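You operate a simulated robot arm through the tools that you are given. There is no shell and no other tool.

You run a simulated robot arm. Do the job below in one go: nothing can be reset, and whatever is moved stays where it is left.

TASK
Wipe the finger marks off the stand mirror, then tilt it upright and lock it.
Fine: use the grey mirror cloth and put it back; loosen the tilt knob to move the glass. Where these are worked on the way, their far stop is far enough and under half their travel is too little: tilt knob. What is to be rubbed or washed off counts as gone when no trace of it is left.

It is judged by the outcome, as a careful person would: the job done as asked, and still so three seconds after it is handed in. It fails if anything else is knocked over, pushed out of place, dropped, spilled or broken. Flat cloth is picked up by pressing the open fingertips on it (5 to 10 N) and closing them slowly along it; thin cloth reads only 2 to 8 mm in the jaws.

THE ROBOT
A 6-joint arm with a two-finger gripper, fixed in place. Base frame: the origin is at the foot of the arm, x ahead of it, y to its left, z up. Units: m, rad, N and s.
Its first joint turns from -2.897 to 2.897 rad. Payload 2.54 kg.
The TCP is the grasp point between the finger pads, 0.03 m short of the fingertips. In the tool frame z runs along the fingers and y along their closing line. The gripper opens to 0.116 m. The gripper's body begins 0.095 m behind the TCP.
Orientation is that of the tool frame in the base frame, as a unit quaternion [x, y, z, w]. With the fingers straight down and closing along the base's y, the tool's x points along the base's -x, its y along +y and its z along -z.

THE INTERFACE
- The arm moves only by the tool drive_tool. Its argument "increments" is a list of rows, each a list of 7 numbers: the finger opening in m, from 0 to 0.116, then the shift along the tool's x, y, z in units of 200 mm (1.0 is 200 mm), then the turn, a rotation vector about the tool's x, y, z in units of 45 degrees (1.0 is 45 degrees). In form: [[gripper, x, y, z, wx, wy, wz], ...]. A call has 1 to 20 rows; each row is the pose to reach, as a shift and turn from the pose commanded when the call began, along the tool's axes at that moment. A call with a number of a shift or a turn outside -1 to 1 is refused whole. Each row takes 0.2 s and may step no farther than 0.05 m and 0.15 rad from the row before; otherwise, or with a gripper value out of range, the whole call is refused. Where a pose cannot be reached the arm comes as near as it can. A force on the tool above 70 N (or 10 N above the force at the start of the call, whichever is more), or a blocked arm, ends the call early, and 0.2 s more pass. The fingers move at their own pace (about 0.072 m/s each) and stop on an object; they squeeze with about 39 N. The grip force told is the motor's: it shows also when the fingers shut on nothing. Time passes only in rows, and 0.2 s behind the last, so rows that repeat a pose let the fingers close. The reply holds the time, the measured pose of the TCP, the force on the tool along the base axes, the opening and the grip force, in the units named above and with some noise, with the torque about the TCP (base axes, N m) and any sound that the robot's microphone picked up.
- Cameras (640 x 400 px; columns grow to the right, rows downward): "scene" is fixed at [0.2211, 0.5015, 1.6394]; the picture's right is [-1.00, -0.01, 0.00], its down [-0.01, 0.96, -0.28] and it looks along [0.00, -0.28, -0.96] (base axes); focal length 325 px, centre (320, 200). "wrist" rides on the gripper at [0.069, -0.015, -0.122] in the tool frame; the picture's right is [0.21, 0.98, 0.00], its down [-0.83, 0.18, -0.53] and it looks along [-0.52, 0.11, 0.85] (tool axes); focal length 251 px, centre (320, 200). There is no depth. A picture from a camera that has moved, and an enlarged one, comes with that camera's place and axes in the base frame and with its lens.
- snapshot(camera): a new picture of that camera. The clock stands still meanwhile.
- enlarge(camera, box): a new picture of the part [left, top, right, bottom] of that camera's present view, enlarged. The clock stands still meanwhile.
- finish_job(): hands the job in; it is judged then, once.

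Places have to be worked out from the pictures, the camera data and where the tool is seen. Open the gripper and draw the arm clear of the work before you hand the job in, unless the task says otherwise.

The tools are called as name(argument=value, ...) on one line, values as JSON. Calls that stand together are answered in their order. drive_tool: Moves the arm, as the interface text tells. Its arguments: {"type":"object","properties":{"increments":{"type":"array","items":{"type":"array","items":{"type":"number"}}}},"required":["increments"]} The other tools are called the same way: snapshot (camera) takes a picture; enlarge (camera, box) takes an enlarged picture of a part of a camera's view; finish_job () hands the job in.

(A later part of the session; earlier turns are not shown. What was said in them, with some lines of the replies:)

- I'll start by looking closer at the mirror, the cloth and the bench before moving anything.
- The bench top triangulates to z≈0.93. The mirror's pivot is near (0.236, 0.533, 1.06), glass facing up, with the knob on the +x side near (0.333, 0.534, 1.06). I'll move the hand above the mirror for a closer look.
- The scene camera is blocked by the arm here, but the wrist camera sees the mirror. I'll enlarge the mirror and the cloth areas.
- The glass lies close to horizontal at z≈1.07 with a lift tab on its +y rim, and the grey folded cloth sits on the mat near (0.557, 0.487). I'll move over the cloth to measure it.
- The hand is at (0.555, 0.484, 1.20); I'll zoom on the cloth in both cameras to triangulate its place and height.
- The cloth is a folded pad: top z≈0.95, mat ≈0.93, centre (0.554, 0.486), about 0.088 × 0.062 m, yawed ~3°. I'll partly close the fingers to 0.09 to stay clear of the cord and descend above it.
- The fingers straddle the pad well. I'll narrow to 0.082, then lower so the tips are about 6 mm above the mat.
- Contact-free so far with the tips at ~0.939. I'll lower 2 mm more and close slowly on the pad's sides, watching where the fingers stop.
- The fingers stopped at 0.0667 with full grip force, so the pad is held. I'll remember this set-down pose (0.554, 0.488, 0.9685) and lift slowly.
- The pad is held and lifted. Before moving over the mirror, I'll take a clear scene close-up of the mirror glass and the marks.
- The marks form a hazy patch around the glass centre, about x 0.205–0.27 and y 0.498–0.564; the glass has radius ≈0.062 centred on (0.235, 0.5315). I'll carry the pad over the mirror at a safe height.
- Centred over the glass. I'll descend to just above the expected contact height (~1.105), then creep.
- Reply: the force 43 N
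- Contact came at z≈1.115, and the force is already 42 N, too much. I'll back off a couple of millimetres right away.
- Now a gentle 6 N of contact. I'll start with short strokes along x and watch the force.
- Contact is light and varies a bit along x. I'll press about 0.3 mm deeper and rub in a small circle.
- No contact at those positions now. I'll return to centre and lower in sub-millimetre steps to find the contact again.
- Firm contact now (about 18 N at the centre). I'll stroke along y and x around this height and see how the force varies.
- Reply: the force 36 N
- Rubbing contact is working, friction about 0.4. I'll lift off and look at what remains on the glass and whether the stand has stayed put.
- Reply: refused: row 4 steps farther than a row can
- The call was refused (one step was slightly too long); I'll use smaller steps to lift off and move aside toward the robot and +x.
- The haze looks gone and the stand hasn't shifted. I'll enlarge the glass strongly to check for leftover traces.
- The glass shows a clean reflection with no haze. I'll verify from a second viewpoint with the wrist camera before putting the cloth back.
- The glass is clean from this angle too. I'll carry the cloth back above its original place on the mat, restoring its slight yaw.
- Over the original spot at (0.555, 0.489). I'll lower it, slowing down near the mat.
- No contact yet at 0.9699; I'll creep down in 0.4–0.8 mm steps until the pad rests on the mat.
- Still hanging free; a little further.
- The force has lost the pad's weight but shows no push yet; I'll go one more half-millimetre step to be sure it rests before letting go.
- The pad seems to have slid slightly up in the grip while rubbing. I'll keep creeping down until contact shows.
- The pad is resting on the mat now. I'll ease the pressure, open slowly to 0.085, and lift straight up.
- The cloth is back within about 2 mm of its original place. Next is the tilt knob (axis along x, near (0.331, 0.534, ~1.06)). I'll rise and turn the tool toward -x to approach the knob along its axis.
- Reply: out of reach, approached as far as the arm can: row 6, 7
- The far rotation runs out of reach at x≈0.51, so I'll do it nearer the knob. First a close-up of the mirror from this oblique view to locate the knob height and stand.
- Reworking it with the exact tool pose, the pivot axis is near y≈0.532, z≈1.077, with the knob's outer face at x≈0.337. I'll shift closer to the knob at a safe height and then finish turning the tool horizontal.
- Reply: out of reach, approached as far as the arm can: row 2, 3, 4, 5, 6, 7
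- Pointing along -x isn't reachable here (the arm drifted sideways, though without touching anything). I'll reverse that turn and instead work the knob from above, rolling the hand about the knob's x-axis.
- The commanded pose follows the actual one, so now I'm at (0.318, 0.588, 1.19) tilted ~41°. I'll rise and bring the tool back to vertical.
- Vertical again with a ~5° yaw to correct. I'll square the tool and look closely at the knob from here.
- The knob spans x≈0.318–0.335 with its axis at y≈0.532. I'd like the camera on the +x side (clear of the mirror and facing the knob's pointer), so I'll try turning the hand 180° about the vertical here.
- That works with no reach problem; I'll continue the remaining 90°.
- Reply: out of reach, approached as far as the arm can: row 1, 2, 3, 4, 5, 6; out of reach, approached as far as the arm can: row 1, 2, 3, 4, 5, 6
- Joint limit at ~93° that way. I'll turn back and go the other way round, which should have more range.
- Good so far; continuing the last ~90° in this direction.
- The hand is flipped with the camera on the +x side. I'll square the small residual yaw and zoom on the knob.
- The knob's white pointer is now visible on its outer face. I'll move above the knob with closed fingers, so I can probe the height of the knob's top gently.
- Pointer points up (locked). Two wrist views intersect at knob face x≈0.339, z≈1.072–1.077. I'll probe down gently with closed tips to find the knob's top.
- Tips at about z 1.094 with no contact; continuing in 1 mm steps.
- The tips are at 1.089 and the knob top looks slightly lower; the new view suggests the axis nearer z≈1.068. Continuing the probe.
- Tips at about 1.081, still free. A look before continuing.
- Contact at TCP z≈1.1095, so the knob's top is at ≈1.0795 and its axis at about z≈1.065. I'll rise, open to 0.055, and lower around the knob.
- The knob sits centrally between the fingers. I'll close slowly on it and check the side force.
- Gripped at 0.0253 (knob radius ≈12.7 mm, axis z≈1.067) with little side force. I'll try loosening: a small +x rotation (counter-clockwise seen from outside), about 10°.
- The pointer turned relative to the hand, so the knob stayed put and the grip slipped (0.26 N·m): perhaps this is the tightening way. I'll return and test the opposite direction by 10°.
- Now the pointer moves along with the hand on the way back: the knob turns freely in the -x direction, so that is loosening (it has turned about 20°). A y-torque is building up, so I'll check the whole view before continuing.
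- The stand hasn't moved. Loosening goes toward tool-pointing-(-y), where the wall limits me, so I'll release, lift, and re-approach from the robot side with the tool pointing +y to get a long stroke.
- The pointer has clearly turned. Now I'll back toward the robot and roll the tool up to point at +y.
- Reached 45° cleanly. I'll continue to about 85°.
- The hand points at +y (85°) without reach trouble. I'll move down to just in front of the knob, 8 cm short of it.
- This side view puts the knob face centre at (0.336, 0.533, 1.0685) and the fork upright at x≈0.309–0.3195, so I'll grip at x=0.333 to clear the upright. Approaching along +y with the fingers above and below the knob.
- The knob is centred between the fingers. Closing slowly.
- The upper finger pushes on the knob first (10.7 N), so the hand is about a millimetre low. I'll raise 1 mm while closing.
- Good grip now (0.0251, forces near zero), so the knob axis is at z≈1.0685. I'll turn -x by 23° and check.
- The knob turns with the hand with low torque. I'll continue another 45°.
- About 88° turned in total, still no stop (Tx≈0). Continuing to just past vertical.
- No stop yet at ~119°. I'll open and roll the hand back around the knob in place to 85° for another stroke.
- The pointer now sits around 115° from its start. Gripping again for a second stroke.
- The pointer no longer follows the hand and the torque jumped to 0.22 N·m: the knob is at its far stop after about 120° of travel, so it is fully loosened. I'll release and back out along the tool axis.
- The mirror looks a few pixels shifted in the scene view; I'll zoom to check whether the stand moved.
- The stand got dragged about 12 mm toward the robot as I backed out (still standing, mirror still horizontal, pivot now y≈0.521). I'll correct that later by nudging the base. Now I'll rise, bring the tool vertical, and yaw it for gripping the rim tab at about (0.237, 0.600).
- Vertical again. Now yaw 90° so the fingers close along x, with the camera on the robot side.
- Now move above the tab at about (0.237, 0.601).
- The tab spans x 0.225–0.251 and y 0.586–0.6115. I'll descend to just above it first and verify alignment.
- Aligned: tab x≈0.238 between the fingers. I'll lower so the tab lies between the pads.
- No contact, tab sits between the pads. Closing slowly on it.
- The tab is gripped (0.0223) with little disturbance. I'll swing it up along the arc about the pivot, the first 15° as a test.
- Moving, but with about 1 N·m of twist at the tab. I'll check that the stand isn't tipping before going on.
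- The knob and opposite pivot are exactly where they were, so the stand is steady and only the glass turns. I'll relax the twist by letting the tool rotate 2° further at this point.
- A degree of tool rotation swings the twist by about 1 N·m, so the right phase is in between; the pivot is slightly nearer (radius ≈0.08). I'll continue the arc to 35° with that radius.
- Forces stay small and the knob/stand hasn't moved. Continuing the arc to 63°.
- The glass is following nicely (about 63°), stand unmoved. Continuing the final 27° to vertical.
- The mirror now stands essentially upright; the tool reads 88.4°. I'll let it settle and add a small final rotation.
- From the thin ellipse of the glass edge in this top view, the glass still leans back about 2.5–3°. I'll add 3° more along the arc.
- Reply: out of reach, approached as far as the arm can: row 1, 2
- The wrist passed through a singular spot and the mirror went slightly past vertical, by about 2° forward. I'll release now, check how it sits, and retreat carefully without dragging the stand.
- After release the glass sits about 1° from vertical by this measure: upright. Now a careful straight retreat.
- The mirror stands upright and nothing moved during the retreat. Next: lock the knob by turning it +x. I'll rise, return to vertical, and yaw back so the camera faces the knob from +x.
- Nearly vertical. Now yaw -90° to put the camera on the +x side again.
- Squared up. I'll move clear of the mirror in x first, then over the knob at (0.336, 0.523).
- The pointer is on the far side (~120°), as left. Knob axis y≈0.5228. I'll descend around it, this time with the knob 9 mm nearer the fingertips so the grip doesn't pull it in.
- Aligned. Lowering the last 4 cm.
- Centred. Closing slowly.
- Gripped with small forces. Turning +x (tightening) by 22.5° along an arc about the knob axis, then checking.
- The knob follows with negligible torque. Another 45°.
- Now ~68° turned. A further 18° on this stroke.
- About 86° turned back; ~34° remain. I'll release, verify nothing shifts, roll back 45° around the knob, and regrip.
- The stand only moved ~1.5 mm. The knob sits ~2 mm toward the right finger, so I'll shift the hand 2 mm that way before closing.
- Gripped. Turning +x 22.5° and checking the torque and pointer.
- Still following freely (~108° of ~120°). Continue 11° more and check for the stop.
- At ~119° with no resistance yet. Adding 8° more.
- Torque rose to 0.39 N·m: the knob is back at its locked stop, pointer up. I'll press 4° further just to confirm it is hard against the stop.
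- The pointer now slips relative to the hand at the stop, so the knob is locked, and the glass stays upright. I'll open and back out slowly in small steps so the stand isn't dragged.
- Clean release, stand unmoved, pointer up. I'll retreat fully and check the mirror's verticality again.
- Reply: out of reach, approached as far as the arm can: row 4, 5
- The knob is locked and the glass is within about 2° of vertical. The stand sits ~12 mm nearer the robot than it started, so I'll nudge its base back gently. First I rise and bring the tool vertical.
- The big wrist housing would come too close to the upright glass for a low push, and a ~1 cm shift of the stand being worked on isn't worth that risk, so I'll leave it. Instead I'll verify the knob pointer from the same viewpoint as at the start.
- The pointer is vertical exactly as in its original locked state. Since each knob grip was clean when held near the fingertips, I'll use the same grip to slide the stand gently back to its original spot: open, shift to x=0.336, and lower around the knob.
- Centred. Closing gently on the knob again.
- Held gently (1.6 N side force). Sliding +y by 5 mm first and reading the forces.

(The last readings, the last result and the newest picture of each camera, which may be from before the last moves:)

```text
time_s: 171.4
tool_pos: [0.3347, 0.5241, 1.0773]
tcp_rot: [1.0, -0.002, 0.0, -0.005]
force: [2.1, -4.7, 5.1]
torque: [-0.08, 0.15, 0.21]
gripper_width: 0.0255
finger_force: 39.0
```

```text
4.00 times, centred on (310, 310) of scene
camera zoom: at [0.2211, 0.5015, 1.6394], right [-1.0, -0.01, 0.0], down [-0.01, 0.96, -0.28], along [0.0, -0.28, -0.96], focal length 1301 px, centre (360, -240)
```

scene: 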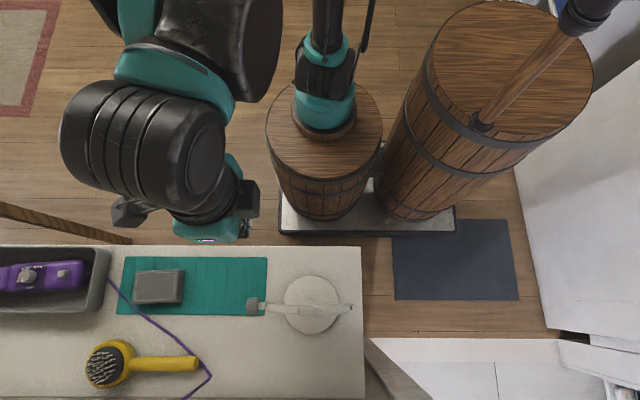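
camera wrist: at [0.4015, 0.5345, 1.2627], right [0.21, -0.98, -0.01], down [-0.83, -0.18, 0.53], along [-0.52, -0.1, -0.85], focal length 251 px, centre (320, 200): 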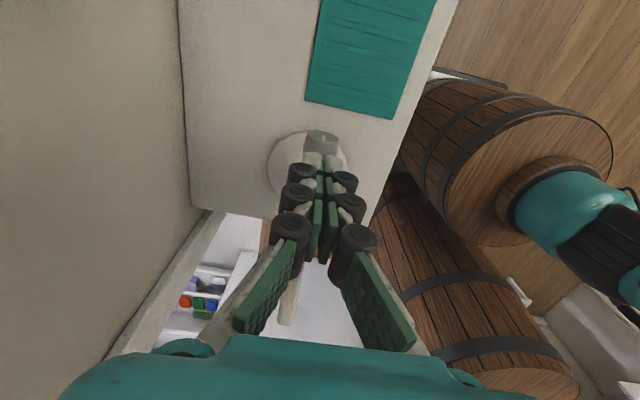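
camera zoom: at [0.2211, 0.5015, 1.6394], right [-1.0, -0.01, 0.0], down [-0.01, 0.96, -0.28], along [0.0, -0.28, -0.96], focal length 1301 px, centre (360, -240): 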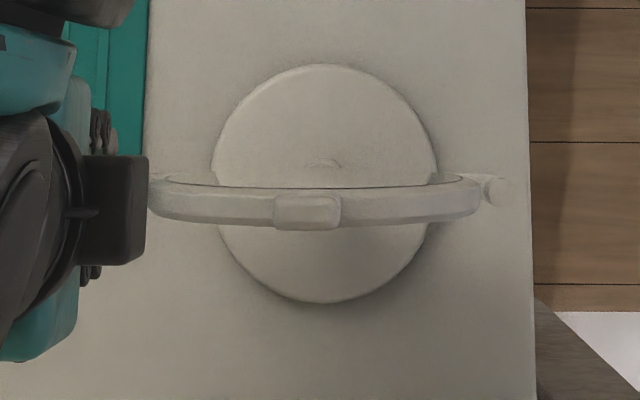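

It slides smoothly with ~5 N. Continuing the remaining 8.5 mm.

drive_tool(increments=[[0.02, 0, -0.0065, 0, 0, 0, 0], [0.02, 0, -0.013, 0, 0, 0, 0], [0.02, 0, -0.0195, 0, 0, 0, 0], [0.02, 0, -0.026, 0, 0, 0, 0], [0.02, 0, -0.0325, 0, 0, 0, 0], [0.02, 0, -0.0425, 0, 0, 0, 0], [0.02, 0, -0.0425, 0, 0, 0, 0]])

enlarge(camera="scene", box=[230, 260, 390, 360])

enlarge(camera="wrist", box=[240, 110, 400, 270])

```text
time_s: 173.0
tool_pos: [0.3366, 0.5334, 1.0784]
tcp_rot: [1.0, -0.002, 0.0, -0.005]
force: [0.8, -0.5, 0.3]
torque: [0.0, -0.43, 0.13]
gripper_width: 0.0253
finger_force: 39.3
```

```text
4.00 times, centred on (310, 310) of scene
camera zoom: at [0.2211, 0.5015, 1.6394], right [-1.0, -0.01, 0.0], down [-0.01, 0.96, -0.28], along [0.0, -0.28, -0.96], focal length 1301 px, centre (360, -240)
```

zoom: 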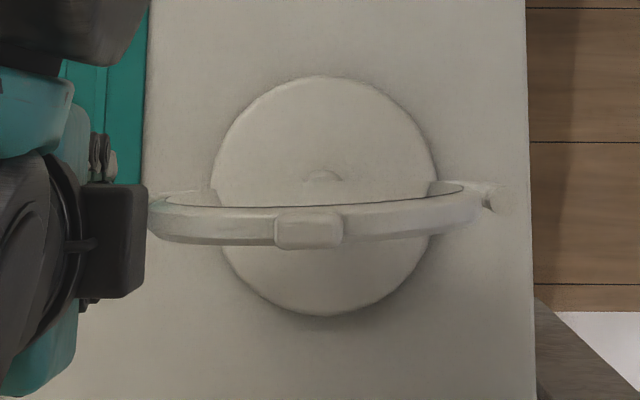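

```text
2.50 times, centred on (320, 190) of wrist
camera zoom: at [0.4054, 0.5466, 1.1997], right [0.21, -0.98, -0.01], down [-0.83, -0.18, 0.53], along [-0.52, -0.1, -0.85], focal length 629 px, centre (320, 225)
```

zoom: 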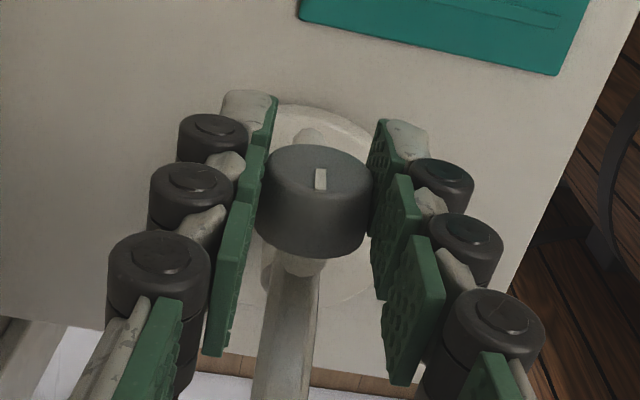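

The base centre is back within about 2 mm of its original place and the pointer hasn't moved. Releasing and lifting straight up slowly.

drive_tool(increments=[[0.03, 0, 0, 0, 0, 0, 0], [0.042, 0, 0, 0, 0, 0, 0], [0.056, 0, 0, 0, 0, 0, 0], [0.056, 0, 0, 0, 0, 0, 0], [0.056, 0, 0, -0.03, 0, 0, 0], [0.056, 0, 0, -0.1, 0, 0, 0], [0.056, 0, 0, -0.2, 0, 0, 0], [0.056, 0, 0, -0.35, 0, 0, 0], [0.056, 0, 0, -0.5, 0, 0, 0], [0.056, 0, 0, -0.7, 0, 0, 0]])

enlarge(camera="wrist", box=[250, 60, 390, 200])

enlarge(camera="scene", box=[230, 260, 390, 360])

```text
time_s: 175.2
tool_pos: [0.3384, 0.5327, 1.2172]
tcp_rot: [1.0, -0.002, 0.0, -0.006]
force: [-0.9, 0.8, 0.5]
torque: [0.01, -0.03, 0.02]
gripper_width: 0.0558
finger_force: 0.0
```

```text
2.86 times, centred on (320, 130) of wrist
camera zoom: at [0.4062, 0.5447, 1.3393], right [0.21, -0.98, -0.01], down [-0.83, -0.18, 0.53], along [-0.52, -0.1, -0.85], focal length 718 px, centre (320, 400)
```

zoom: 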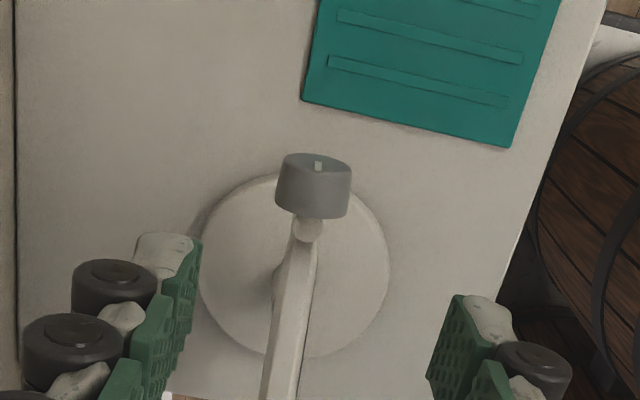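

```text
4.00 times, centred on (310, 310) of scene
camera zoom: at [0.2211, 0.5015, 1.6394], right [-1.0, -0.01, 0.0], down [-0.01, 0.96, -0.28], along [0.0, -0.28, -0.96], focal length 1301 px, centre (360, -240)
```

zoom: 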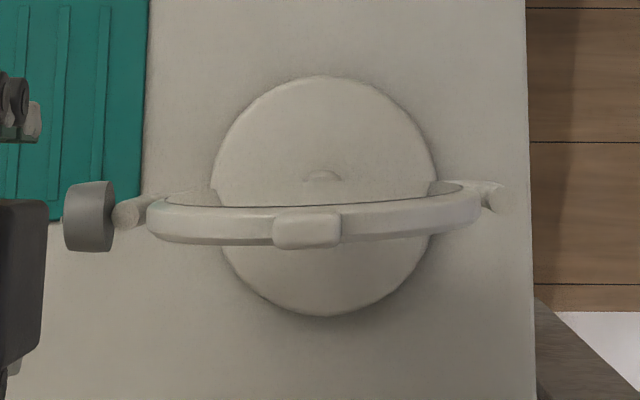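

Clean release. I'll move the arm away and make a final check of the mirror, the cloth and everything else.

drive_tool(increments=[[0.056, 0, 0.1, -0.15, 0, 0, 0], [0.056, 0.0, 0.25, -0.25, 0, 0, 0], [0.056, 0.0, 0.45, -0.3, 0, 0, 0], [0.056, 0.0, 0.65, -0.3, 0, 0, 0], [0.056, 0.0, 0.8, -0.3, 0, 0, 0]])

snapshot(camera="scene")

enlarge(camera="scene", box=[264, 285, 354, 335])

enlarge(camera="scene", box=[0, 235, 230, 400])

```text
time_s: 176.4
tool_pos: [0.3359, 0.3723, 1.2758]
tcp_rot: [1.0, -0.001, 0.001, -0.005]
force: [-0.2, 0.3, -0.5]
torque: [-0.05, 0.0, -0.02]
gripper_width: 0.0559
finger_force: 0.1
```

```text
taken
```

scene: 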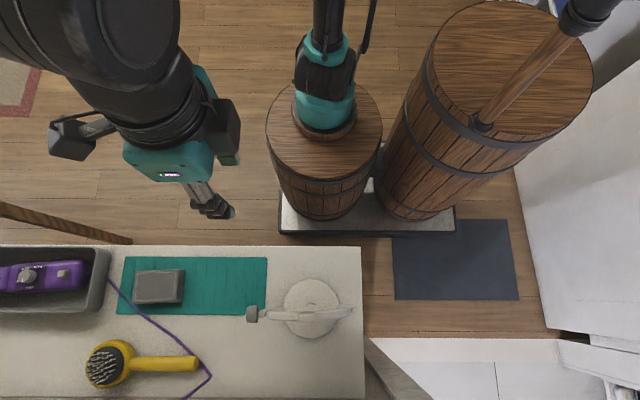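

```text
7.11 times, centred on (309, 310) of scene
camera zoom: at [0.2211, 0.5015, 1.6394], right [-1.0, -0.01, 0.0], down [-0.01, 0.96, -0.28], along [0.0, -0.28, -0.96], focal length 2312 px, centre (398, -582)
```

zoom: 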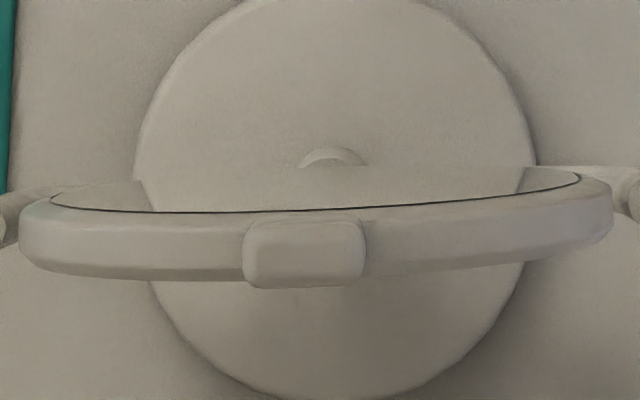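

```text
2.42 times, centred on (115, 318) of scene
camera zoom: at [0.2211, 0.5015, 1.6394], right [-1.0, -0.01, 0.0], down [-0.01, 0.96, -0.28], along [0.0, -0.28, -0.96], focal length 788 px, centre (817, -85)
```

zoom: 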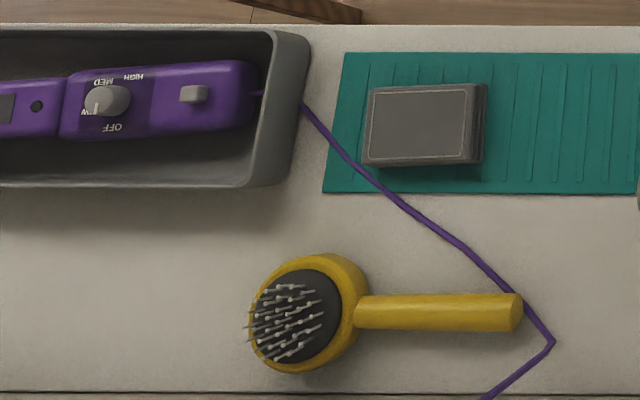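

Everything is in place: cloth on the mat, brush, tray and cord undisturbed, mirror upright (within ~2°), knob locked. I'll open the gripper fully and draw the arm further clear.

drive_tool(increments=[[0.08, 0, 0.05, -0.1, 0, 0, 0], [0.1, 0, 0.1, -0.2, 0, 0, 0], [0.11, 0, 0.15, -0.3, 0, 0, 0], [0.11, 0, 0.15, -0.3, 0, 0, 0], [0.11, 0, 0.15, -0.3, 0, 0, 0], [0.11, 0, 0.15, -0.3, 0, 0, 0], [0.11, 0, 0.15, -0.3, 0, 0, 0]])

enlarge(camera="scene", box=[230, 260, 390, 360])

snapshot(camera="wrist")

```text
time_s: 178.0
tool_pos: [0.3355, 0.3389, 1.3366]
tcp_rot: [1.0, -0.002, 0.0, -0.006]
force: [0.2, 0.2, -0.4]
torque: [-0.01, -0.01, 0.02]
gripper_width: 0.11
finger_force: 0.1
```

```text
4.00 times, centred on (310, 310) of scene
camera zoom: at [0.2211, 0.5015, 1.6394], right [-1.0, -0.01, 0.0], down [-0.01, 0.96, -0.28], along [0.0, -0.28, -0.96], focal length 1301 px, centre (360, -240)
```

zoom: 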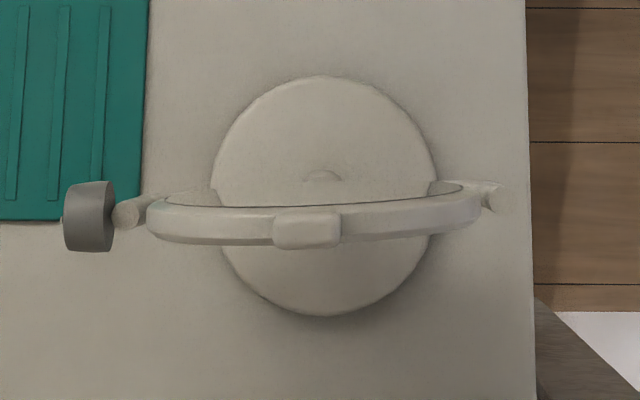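

```text
taken
camera wrist: at [0.4048, 0.3522, 1.4587], right [0.21, -0.98, -0.01], down [-0.83, -0.18, 0.53], along [-0.52, -0.1, -0.85], focal length 251 px, centre (320, 200)
```

wrist: 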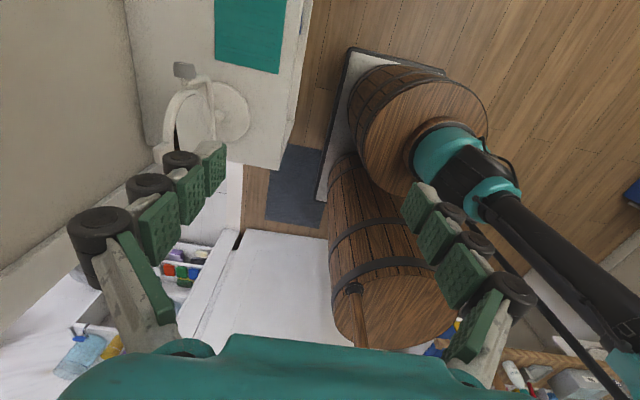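

The mirror is clean, upright and holding still with its knob at the locked stop. The cloth is back on the mat, the gripper is open and the arm is clear, so I'm handing the job in.

finish_job()

```text
The job is handed in.
```

I've handed the job in: the finger marks are off the mirror, and the glass stands upright and locked. I haven't seen a verdict.

- **Marks:** I wiped the glass with the grey cloth. Close-ups from two camera angles right after wiping showed no trace left, and the fingers didn't touch the glass afterwards.
- **Cloth:** It is back on the mat within about 2 mm of where it started.
- **Tilt knob:** I turned it back to its far stop, about 120°, before moving the glass. Then I tightened it until it stopped again, and its pointer shows straight up as at the start.
- **Glass angle:** It leans back about 2° from vertical, judged from the overhead camera.
- **Stand:** It slid about 12–14 mm toward the robot while I was working the knob. I slid it back to within about 2 mm, but it is turned about 2° from its original angle.
- **Everything else:** The brush, tray and cord look undisturbed in the last pictures. The gripper is open and the arm is clear.
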